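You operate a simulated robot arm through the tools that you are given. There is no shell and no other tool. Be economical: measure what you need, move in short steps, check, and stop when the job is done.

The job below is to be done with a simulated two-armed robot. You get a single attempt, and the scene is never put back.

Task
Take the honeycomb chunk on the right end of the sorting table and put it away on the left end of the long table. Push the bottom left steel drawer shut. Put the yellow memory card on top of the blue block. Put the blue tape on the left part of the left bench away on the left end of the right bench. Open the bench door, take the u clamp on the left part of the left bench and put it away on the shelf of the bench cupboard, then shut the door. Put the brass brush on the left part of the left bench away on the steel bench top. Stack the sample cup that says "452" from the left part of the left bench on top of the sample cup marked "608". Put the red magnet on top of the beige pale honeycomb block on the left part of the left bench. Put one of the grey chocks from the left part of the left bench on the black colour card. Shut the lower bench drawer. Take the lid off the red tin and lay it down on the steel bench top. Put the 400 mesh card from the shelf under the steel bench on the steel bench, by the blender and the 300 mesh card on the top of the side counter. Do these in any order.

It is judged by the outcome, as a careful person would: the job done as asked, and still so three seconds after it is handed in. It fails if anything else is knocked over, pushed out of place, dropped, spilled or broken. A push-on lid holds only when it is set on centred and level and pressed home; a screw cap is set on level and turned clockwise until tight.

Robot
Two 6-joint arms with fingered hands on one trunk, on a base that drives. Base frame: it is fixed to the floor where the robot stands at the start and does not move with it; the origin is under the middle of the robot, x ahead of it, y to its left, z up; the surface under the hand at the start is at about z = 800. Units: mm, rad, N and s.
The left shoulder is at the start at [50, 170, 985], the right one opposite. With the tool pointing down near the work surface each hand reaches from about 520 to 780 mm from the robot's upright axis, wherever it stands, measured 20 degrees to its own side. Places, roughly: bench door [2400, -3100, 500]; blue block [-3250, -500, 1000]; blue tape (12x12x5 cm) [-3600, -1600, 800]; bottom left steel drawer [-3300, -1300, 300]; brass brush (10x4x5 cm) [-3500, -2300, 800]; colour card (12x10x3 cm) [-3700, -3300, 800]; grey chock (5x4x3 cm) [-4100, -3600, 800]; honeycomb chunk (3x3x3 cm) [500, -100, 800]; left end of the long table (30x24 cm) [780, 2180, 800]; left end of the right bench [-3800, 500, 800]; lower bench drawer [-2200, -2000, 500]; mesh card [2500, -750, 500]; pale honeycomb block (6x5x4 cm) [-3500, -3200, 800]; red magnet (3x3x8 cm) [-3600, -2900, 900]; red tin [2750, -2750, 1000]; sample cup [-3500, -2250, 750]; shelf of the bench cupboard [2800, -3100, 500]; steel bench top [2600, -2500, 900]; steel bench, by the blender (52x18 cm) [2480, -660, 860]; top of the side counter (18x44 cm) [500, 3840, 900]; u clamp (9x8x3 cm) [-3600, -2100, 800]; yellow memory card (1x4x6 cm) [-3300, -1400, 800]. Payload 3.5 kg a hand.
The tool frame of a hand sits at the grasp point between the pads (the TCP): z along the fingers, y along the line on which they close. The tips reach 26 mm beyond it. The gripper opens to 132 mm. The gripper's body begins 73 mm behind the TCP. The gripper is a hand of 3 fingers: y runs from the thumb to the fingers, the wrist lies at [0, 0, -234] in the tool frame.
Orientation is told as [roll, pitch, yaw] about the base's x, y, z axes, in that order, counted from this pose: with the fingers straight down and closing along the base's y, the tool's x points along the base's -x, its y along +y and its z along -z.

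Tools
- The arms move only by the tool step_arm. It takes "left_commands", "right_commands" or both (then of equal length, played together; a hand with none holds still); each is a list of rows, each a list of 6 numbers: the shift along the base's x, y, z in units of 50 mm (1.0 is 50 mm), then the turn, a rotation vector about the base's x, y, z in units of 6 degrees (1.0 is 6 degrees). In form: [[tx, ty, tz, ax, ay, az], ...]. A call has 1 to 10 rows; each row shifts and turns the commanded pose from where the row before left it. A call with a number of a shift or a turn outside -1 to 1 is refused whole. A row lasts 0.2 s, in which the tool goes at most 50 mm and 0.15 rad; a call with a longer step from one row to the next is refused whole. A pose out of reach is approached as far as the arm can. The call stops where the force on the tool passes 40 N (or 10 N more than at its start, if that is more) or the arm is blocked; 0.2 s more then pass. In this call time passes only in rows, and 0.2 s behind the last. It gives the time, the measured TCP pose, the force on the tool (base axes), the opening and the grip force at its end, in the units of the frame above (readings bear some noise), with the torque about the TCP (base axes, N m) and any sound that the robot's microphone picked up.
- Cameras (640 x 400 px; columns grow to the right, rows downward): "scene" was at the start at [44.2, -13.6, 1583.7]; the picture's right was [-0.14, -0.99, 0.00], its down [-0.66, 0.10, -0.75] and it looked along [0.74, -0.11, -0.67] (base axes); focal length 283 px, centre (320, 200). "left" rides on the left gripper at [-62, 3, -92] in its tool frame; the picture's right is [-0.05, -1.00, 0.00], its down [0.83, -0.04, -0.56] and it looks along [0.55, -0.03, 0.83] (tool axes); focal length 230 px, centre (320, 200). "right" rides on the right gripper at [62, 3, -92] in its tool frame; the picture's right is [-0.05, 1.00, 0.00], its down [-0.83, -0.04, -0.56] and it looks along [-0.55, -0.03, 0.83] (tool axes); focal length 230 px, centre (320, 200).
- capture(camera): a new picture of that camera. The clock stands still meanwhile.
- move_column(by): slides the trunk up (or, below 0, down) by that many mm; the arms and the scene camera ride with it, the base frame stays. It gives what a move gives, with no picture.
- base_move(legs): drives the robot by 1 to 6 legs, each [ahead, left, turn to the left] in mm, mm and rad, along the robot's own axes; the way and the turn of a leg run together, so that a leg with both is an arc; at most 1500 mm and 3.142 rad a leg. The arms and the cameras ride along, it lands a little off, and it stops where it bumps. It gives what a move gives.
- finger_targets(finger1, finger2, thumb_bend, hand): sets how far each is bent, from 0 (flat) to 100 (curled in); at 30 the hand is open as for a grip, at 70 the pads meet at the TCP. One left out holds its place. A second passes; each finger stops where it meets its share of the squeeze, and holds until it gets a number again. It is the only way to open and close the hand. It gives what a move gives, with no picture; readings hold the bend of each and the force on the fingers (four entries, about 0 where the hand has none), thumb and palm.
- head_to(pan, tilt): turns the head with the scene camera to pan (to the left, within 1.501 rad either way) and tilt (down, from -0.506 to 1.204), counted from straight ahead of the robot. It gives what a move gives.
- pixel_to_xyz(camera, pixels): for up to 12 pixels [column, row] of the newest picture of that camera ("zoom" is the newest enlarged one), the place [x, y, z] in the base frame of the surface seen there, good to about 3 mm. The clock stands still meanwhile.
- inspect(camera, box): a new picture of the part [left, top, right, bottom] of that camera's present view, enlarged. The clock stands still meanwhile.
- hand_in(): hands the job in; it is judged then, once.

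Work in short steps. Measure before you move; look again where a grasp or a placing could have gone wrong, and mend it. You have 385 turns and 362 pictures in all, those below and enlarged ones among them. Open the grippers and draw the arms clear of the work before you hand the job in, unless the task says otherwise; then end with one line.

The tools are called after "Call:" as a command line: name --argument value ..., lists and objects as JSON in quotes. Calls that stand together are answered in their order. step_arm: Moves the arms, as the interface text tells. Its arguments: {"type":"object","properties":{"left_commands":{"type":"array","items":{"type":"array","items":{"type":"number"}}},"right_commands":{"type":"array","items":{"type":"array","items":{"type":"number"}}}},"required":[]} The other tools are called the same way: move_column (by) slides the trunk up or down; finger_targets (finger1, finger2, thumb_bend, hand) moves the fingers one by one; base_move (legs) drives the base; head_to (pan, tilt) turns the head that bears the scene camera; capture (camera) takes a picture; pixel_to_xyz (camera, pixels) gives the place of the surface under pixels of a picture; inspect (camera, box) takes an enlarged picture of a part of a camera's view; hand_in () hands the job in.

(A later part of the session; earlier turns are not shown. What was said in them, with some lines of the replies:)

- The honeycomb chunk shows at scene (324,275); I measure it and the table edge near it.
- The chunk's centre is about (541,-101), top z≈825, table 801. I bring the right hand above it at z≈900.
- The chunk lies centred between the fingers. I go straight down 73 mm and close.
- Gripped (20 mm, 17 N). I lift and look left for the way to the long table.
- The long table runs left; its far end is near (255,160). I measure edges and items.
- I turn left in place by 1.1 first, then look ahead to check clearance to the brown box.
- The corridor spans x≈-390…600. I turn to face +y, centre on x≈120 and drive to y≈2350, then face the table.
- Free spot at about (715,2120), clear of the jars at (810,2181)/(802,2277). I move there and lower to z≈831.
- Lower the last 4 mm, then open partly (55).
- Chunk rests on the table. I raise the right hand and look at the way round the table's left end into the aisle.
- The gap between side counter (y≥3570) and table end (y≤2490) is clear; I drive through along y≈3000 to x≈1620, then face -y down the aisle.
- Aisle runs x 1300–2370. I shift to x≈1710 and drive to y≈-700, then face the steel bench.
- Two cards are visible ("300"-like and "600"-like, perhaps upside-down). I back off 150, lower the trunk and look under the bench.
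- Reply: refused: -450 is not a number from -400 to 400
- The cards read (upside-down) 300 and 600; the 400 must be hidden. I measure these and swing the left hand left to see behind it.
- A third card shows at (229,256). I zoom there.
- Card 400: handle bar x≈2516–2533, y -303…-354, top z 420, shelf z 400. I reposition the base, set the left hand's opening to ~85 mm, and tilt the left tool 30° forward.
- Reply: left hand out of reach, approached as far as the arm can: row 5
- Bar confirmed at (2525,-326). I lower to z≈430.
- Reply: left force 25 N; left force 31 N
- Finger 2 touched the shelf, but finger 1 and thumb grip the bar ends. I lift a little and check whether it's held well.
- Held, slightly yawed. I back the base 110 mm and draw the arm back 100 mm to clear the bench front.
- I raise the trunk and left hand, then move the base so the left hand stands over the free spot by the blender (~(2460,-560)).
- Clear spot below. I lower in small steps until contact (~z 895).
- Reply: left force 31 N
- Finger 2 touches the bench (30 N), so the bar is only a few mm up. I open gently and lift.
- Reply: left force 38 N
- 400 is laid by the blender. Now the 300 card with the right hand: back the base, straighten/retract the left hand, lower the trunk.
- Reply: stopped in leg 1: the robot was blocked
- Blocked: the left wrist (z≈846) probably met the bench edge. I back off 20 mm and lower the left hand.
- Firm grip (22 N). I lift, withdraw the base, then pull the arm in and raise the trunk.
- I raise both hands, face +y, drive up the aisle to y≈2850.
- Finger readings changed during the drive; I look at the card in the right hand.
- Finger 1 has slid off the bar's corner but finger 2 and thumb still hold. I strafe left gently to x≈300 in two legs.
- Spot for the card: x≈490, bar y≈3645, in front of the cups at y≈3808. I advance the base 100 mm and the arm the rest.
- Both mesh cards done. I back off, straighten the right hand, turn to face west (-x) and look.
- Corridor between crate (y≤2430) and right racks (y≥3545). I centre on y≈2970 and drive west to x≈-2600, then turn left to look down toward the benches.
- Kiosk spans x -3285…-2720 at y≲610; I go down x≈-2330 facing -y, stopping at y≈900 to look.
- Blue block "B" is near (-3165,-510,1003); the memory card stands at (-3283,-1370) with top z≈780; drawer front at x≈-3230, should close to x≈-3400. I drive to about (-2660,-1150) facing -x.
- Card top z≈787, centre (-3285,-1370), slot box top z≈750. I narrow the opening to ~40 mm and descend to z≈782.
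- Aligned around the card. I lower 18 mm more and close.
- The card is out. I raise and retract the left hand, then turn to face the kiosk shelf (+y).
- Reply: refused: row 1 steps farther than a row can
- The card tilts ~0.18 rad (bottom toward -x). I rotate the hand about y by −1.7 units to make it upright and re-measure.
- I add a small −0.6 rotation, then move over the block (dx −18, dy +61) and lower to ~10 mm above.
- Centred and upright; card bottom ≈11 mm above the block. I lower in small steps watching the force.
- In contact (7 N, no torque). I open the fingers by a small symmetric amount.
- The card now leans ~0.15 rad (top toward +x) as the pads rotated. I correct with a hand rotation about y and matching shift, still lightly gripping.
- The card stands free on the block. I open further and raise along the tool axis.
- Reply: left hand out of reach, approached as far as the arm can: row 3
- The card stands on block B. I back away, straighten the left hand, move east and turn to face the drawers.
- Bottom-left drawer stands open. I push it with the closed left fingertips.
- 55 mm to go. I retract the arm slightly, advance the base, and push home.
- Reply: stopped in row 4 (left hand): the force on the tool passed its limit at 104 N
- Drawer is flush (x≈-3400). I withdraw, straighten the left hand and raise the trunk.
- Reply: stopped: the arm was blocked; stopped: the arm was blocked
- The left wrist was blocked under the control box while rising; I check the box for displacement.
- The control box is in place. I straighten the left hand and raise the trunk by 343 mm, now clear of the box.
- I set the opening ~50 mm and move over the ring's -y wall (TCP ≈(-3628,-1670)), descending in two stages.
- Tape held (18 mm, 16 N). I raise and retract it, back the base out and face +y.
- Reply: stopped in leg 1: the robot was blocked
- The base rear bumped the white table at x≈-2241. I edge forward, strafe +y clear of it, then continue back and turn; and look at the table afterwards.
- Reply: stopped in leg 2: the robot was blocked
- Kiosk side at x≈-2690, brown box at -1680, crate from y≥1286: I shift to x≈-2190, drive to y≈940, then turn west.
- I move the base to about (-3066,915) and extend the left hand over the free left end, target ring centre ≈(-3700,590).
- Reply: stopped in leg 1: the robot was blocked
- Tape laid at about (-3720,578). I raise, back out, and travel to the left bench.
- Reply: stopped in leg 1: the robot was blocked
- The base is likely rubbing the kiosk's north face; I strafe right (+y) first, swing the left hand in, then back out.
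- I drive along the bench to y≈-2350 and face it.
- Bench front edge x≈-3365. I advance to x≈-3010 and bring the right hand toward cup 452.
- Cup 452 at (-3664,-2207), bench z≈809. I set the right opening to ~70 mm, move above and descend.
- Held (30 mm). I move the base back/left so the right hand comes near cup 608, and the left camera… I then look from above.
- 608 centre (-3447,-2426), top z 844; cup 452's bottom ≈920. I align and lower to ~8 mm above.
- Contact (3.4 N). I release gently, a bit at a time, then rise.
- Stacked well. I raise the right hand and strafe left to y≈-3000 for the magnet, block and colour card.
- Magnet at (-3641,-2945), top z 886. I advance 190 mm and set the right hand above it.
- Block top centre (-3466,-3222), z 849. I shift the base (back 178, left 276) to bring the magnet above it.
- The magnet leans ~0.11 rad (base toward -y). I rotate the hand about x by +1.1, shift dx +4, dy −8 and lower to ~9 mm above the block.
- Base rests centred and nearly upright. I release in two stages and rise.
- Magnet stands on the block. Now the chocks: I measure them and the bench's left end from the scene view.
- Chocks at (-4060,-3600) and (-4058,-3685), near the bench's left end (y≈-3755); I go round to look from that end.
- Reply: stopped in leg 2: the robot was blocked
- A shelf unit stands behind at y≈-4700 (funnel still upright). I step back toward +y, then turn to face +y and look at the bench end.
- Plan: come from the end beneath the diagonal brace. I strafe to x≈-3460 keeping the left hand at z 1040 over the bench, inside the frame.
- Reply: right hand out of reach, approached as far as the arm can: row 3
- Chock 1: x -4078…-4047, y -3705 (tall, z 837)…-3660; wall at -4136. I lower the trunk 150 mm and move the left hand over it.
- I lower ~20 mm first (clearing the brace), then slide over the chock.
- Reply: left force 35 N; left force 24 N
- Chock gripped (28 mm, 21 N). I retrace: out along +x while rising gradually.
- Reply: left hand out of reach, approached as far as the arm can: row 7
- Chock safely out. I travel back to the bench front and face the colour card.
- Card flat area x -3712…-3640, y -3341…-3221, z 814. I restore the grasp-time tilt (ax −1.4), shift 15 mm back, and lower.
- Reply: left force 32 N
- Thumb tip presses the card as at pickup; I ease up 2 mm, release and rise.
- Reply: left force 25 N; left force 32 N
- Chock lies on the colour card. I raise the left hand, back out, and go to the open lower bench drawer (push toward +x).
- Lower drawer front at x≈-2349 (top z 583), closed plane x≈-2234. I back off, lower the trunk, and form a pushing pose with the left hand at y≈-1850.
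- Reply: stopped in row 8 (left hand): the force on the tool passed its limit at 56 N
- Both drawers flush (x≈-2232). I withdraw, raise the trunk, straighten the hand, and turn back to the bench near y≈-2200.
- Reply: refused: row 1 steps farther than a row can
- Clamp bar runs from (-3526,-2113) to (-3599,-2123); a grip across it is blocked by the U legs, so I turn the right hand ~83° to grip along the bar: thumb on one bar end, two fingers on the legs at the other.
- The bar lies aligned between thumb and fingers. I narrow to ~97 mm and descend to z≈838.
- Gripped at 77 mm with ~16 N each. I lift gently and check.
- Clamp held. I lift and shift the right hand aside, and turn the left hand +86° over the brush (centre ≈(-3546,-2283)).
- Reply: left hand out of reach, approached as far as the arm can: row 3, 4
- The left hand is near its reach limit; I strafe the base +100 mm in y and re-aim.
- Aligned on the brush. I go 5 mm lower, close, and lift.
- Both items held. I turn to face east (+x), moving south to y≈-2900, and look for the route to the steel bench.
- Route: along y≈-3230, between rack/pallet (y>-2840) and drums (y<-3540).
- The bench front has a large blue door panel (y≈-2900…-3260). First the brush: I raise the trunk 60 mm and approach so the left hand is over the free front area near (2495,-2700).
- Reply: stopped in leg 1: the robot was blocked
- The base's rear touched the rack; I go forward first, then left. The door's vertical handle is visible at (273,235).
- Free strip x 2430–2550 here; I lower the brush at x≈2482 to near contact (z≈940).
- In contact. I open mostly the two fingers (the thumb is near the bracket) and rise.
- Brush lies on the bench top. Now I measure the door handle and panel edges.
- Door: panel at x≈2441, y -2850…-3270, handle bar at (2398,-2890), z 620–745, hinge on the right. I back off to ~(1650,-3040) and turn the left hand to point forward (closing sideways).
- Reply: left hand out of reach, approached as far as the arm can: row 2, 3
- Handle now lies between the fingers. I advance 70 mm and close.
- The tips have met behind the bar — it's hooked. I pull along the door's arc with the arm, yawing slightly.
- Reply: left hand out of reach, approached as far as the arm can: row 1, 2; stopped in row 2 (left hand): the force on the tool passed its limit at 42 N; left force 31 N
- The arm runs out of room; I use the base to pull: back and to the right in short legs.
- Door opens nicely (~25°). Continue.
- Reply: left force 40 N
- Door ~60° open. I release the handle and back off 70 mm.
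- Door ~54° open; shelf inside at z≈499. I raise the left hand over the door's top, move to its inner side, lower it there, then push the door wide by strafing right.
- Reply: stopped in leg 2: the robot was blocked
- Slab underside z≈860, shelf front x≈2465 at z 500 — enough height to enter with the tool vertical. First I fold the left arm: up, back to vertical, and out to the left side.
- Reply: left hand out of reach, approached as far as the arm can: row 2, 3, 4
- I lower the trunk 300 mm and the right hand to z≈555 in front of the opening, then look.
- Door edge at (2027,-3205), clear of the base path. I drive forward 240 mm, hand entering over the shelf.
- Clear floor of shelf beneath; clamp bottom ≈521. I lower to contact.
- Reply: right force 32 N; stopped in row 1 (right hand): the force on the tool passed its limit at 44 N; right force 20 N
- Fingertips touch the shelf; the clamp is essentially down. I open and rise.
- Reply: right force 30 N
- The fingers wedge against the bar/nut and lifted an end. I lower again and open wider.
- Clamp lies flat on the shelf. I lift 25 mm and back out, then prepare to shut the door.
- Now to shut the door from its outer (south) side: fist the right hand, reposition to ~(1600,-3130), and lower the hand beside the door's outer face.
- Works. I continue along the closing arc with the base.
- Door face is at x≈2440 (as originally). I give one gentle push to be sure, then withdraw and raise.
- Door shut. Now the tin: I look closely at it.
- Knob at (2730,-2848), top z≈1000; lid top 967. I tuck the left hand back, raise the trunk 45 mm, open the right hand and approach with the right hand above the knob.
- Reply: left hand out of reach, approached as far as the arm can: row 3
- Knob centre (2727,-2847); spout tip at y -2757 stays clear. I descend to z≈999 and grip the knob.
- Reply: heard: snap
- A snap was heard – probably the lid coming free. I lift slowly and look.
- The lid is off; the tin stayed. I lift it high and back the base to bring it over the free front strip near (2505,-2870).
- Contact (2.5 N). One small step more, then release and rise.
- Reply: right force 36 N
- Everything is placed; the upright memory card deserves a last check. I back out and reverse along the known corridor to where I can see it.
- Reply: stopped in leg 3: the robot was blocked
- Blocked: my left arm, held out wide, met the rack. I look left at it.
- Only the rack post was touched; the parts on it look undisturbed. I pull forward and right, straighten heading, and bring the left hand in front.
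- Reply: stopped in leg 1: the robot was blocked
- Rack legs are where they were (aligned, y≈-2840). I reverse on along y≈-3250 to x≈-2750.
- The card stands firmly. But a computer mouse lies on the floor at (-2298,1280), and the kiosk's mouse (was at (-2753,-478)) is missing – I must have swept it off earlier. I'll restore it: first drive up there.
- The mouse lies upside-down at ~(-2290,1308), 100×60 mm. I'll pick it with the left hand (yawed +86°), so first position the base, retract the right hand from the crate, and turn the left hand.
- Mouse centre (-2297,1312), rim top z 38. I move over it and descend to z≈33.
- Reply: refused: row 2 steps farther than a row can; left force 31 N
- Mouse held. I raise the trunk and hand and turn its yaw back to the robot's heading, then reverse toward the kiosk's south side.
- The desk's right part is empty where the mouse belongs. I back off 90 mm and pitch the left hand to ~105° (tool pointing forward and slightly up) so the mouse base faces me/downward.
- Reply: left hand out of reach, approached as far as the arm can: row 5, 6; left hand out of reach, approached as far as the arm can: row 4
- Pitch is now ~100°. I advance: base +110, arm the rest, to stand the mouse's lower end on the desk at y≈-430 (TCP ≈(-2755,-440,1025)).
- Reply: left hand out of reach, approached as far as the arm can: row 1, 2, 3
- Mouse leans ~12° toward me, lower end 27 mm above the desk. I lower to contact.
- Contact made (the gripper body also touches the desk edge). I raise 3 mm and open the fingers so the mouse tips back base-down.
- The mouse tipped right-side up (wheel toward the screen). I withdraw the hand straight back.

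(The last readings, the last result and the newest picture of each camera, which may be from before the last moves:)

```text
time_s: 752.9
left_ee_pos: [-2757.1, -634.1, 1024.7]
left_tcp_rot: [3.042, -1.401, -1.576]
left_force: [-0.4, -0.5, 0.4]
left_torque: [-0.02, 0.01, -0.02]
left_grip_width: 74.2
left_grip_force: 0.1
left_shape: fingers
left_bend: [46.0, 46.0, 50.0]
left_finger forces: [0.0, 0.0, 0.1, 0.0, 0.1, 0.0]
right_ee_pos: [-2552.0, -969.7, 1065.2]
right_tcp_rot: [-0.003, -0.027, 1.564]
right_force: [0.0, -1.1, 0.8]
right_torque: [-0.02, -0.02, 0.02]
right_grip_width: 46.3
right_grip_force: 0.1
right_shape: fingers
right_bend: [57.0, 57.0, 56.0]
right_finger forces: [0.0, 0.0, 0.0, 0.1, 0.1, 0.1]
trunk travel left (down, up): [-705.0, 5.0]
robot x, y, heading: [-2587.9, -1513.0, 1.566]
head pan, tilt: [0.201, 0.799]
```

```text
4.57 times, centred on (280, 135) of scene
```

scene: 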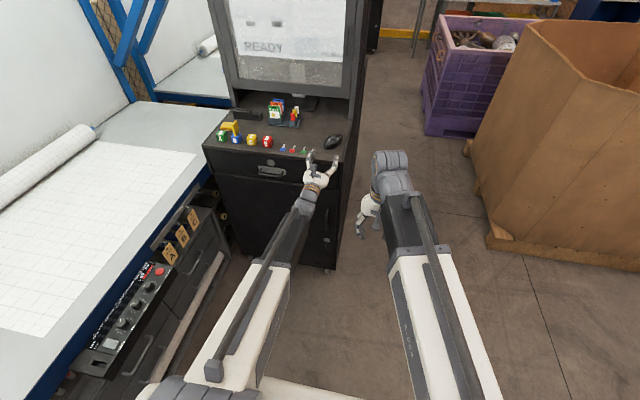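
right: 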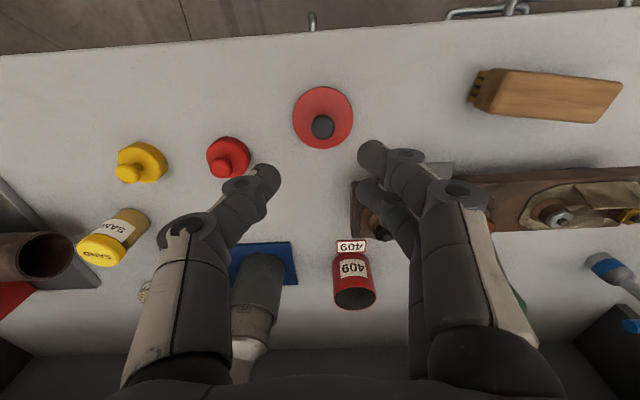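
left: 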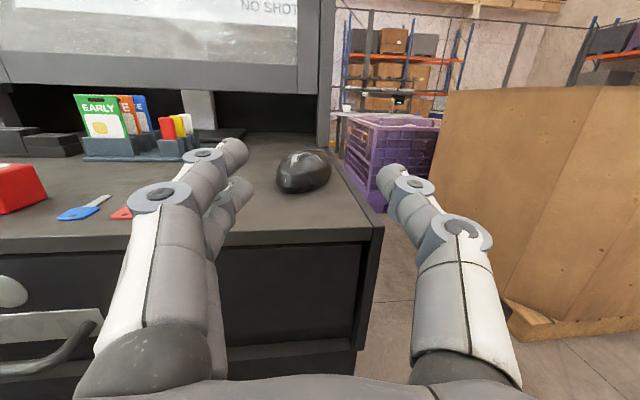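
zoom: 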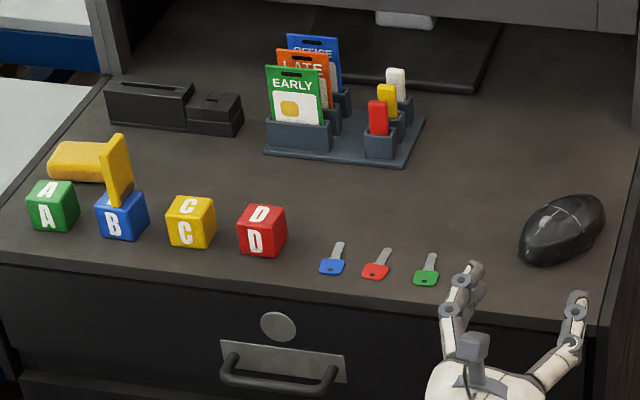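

Mouse is back near its place, right way up; card on B still stands. I straighten the left hand, and then check the kiosk's other side, which I had also brushed.

Call:
step_arm --left_commands '[[0, 0, 0.3, -1, 0, 0], [0, 0, 0.3, -1, 0, 0], [0, 0, 0.2, -1, 0, 0], [0, -0.3, 0, -1, 0, 0], [0, -0.3, 0, -1, 0, 0], [0, -0.4, 0, -1, 0, 0], [0, -0.4, 0, -1, 0, 0], [0, -0.4, 0, -1, 0, 0], [0, -0.4, 0, -1, 0, 0], [0, -0.4, 0, -1, 0, 0]]'

Call:
step_arm --left_commands '[[0, -0.4, 0, -1, 0, 0], [0, -0.4, 0, -1, 0, 0], [0.2, -0.3, 0, -1, 0, 0], [0.2, -0.2, 0, -1, 0, 0], [0.2, 0, 0, -1, 0, 0], [0, 0, 0, -1, 0, 0]]'

Call:
base_move --legs '[[300, -30, 0], [350, -330, 0], [850, 0, 0], [830, 0, 0]]'

Call:
head_to --pan 1.2 --tilt 0.6

Call:
capture --camera "scene"

```text
time_s: 755.1
left_ee_pos: [-2750.4, -748.8, 1065.0]
left_tcp_rot: [-0.129, -0.762, 1.57]
left_force: [-0.7, 0.2, -0.2]
left_torque: [0.01, 0.03, 0.01]
left_grip_width: 74.2
left_grip_force: 0.1
left_shape: fingers
left_bend: [46.0, 46.0, 50.0]
left_finger forces: [0.0, 0.1, 0.1, 0.1, 0.0, 0.0]
left hand out of reach, approached as far as the arm can: row 4, 5
right_ee_pos: [-2551.7, -967.4, 1064.6]
right_tcp_rot: [-0.002, -0.024, 1.564]
right_force: [-0.4, 1.2, 0.3]
right_torque: [0.03, -0.02, -0.02]
right_grip_width: 45.5
right_grip_force: 0.1
right_shape: fingers
right_bend: [57.0, 57.0, 56.0]
right_finger forces: [0.0, 0.1, 0.1, 0.0, 0.1, 0.0]
trunk travel left (down, up): [-705.0, 5.0]
robot x, y, heading: [-2588.5, -1513.2, 1.574]
head pan, tilt: [0.201, 0.799]
```

```text
time_s: 756.5
left_ee_pos: [-2719.0, -813.6, 1067.3]
left_tcp_rot: [-0.133, -0.137, 1.57]
left_force: [0.6, -0.3, 0.4]
left_torque: [0.01, -0.03, 0.0]
left_grip_width: 74.2
left_grip_force: 0.0
left_shape: fingers
left_bend: [46.0, 46.0, 50.0]
left_finger forces: [0.0, 0.0, 0.0, 0.1, 0.0, 0.1]
right_ee_pos: [-2551.5, -969.4, 1065.0]
right_tcp_rot: [-0.003, -0.024, 1.563]
right_force: [-0.1, -0.2, -0.7]
right_torque: [0.01, -0.02, 0.01]
right_grip_width: 45.9
right_grip_force: 0.0
right_shape: fingers
right_bend: [57.0, 57.0, 56.0]
right_finger forces: [0.1, 0.0, 0.1, 0.1, 0.1, 0.0]
trunk travel left (down, up): [-705.0, 5.0]
robot x, y, heading: [-2584.1, -1508.3, 1.571]
head pan, tilt: [0.201, 0.799]
```

```text
time_s: 769.2
left_ee_pos: [-2349.0, 1532.4, 1066.5]
left_tcp_rot: [-0.133, -0.137, 1.56]
left_force: [0.5, 0.0, 0.0]
left_torque: [0.0, 0.03, -0.03]
left_grip_width: 74.0
left_grip_force: 0.0
left_shape: fingers
left_bend: [46.0, 46.0, 50.0]
left_finger forces: [0.0, 0.0, 0.0, 0.1, 0.1, 0.0]
right_ee_pos: [-2180.9, 1377.2, 1066.0]
right_tcp_rot: [-0.002, -0.025, 1.557]
right_force: [-0.7, -0.2, 0.3]
right_torque: [-0.01, 0.04, 0.02]
right_grip_width: 45.8
right_grip_force: 0.0
right_shape: fingers
right_bend: [57.0, 57.0, 56.0]
right_finger forces: [0.0, 0.1, 0.1, 0.1, 0.0, 0.1]
trunk travel left (down, up): [-705.0, 5.0]
robot x, y, heading: [-2220.3, 831.1, 1.563]
head pan, tilt: [0.201, 0.799]
```

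```text
time_s: 770.5
left_ee_pos: [-2349.8, 1532.0, 1066.5]
left_tcp_rot: [-0.134, -0.138, 1.562]
left_force: [0.8, 0.2, 0.1]
left_torque: [0.01, -0.03, -0.07]
left_grip_width: 74.3
left_grip_force: 0.0
left_shape: fingers
left_bend: [46.0, 46.0, 50.0]
left_finger forces: [0.0, 0.1, 0.0, 0.0, 0.1, 0.1]
right_ee_pos: [-2181.6, 1376.9, 1065.3]
right_tcp_rot: [-0.002, -0.023, 1.556]
right_force: [-0.5, -0.2, 0.1]
right_torque: [0.04, 0.02, 0.0]
right_grip_width: 45.9
right_grip_force: 0.0
right_shape: fingers
right_bend: [57.0, 57.0, 56.0]
right_finger forces: [0.0, 0.0, 0.0, 0.0, 0.1, 0.0]
trunk travel left (down, up): [-705.0, 5.0]
robot x, y, heading: [-2221.4, 835.1, 1.561]
head pan, tilt: [1.201, 0.6]
```

```text
111 pictures are left
```

scene: 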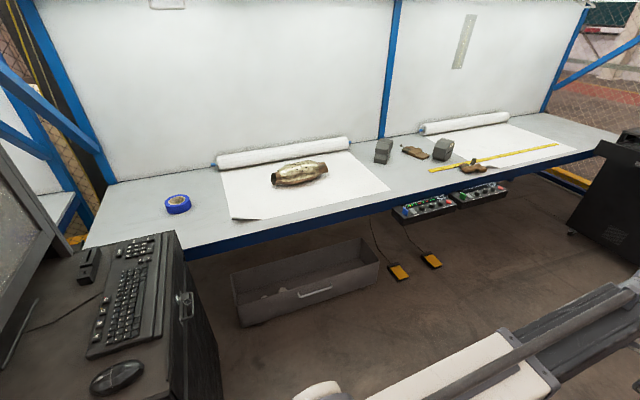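

Call:
pixel_to_xyz --camera "scene" --pixels '[[240, 327], [378, 281], [310, 305], [178, 205], [118, 377]]'

```text
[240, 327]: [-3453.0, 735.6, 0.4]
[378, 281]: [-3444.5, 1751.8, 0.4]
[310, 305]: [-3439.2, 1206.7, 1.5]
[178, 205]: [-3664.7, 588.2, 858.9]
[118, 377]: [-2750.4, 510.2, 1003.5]
```

The other mouse, keyboard, tape and floor box are all in place. I open both grippers fully; the arms are clear of everything.

Call:
finger_targets --hand "left" --finger1 30 --finger2 30 --thumb_bend 30

Call:
finger_targets --hand "right" --finger1 30 --finger2 30 --thumb_bend 30

```text
time_s: 771.5
left_ee_pos: [-2348.4, 1532.5, 1066.5]
left_tcp_rot: [-0.132, -0.137, 1.561]
left_force: [-0.1, 0.3, 0.2]
left_torque: [0.02, -0.01, 0.01]
left_grip_width: 133.6
left_grip_force: 0.1
left_shape: fingers
left_bend: [30.0, 30.0, 30.0]
left_finger forces: [0.0, 0.1, 0.1, 0.0, 0.0, 0.0]
right_ee_pos: [-2182.0, 1377.2, 1064.9]
right_tcp_rot: [-0.002, -0.025, 1.557]
right_force: [-0.1, 0.6, 0.3]
right_torque: [0.02, -0.02, -0.01]
right_grip_width: 45.9
right_grip_force: 0.0
right_shape: fingers
right_bend: [57.0, 57.0, 56.0]
right_finger forces: [0.0, 0.0, 0.1, 0.0, 0.0, 0.0]
trunk travel left (down, up): [-705.0, 5.0]
robot x, y, heading: [-2221.7, 830.0, 1.564]
head pan, tilt: [1.201, 0.6]
```

```text
time_s: 772.5
left_ee_pos: [-2348.8, 1531.8, 1065.8]
left_tcp_rot: [-0.132, -0.137, 1.562]
left_force: [0.7, -0.4, 0.4]
left_torque: [0.03, -0.01, 0.01]
left_grip_width: 134.0
left_grip_force: 0.0
left_shape: fingers
left_bend: [30.0, 30.0, 30.0]
left_finger forces: [0.0, 0.0, 0.1, 0.0, 0.0, 0.1]
right_ee_pos: [-2182.0, 1377.1, 1066.5]
right_tcp_rot: [-0.003, -0.024, 1.555]
right_force: [-0.1, 0.1, 0.2]
right_torque: [0.0, 0.0, -0.03]
right_grip_width: 134.1
right_grip_force: 0.1
right_shape: fingers
right_bend: [30.0, 30.0, 30.0]
right_finger forces: [0.1, 0.1, 0.1, 0.2, 0.1, 0.1]
trunk travel left (down, up): [-705.0, 5.0]
robot x, y, heading: [-2221.0, 833.9, 1.564]
head pan, tilt: [1.201, 0.6]
```

All tasks are done and checked; I hand the job in.

Call:
hand_in

```text
The job is handed in.
```

All twelve tasks are done and handed in; on the way I knocked a computer mouse off the kiosk desk and put it back upright about 2 cm from its old spot, turned roughly 30°.
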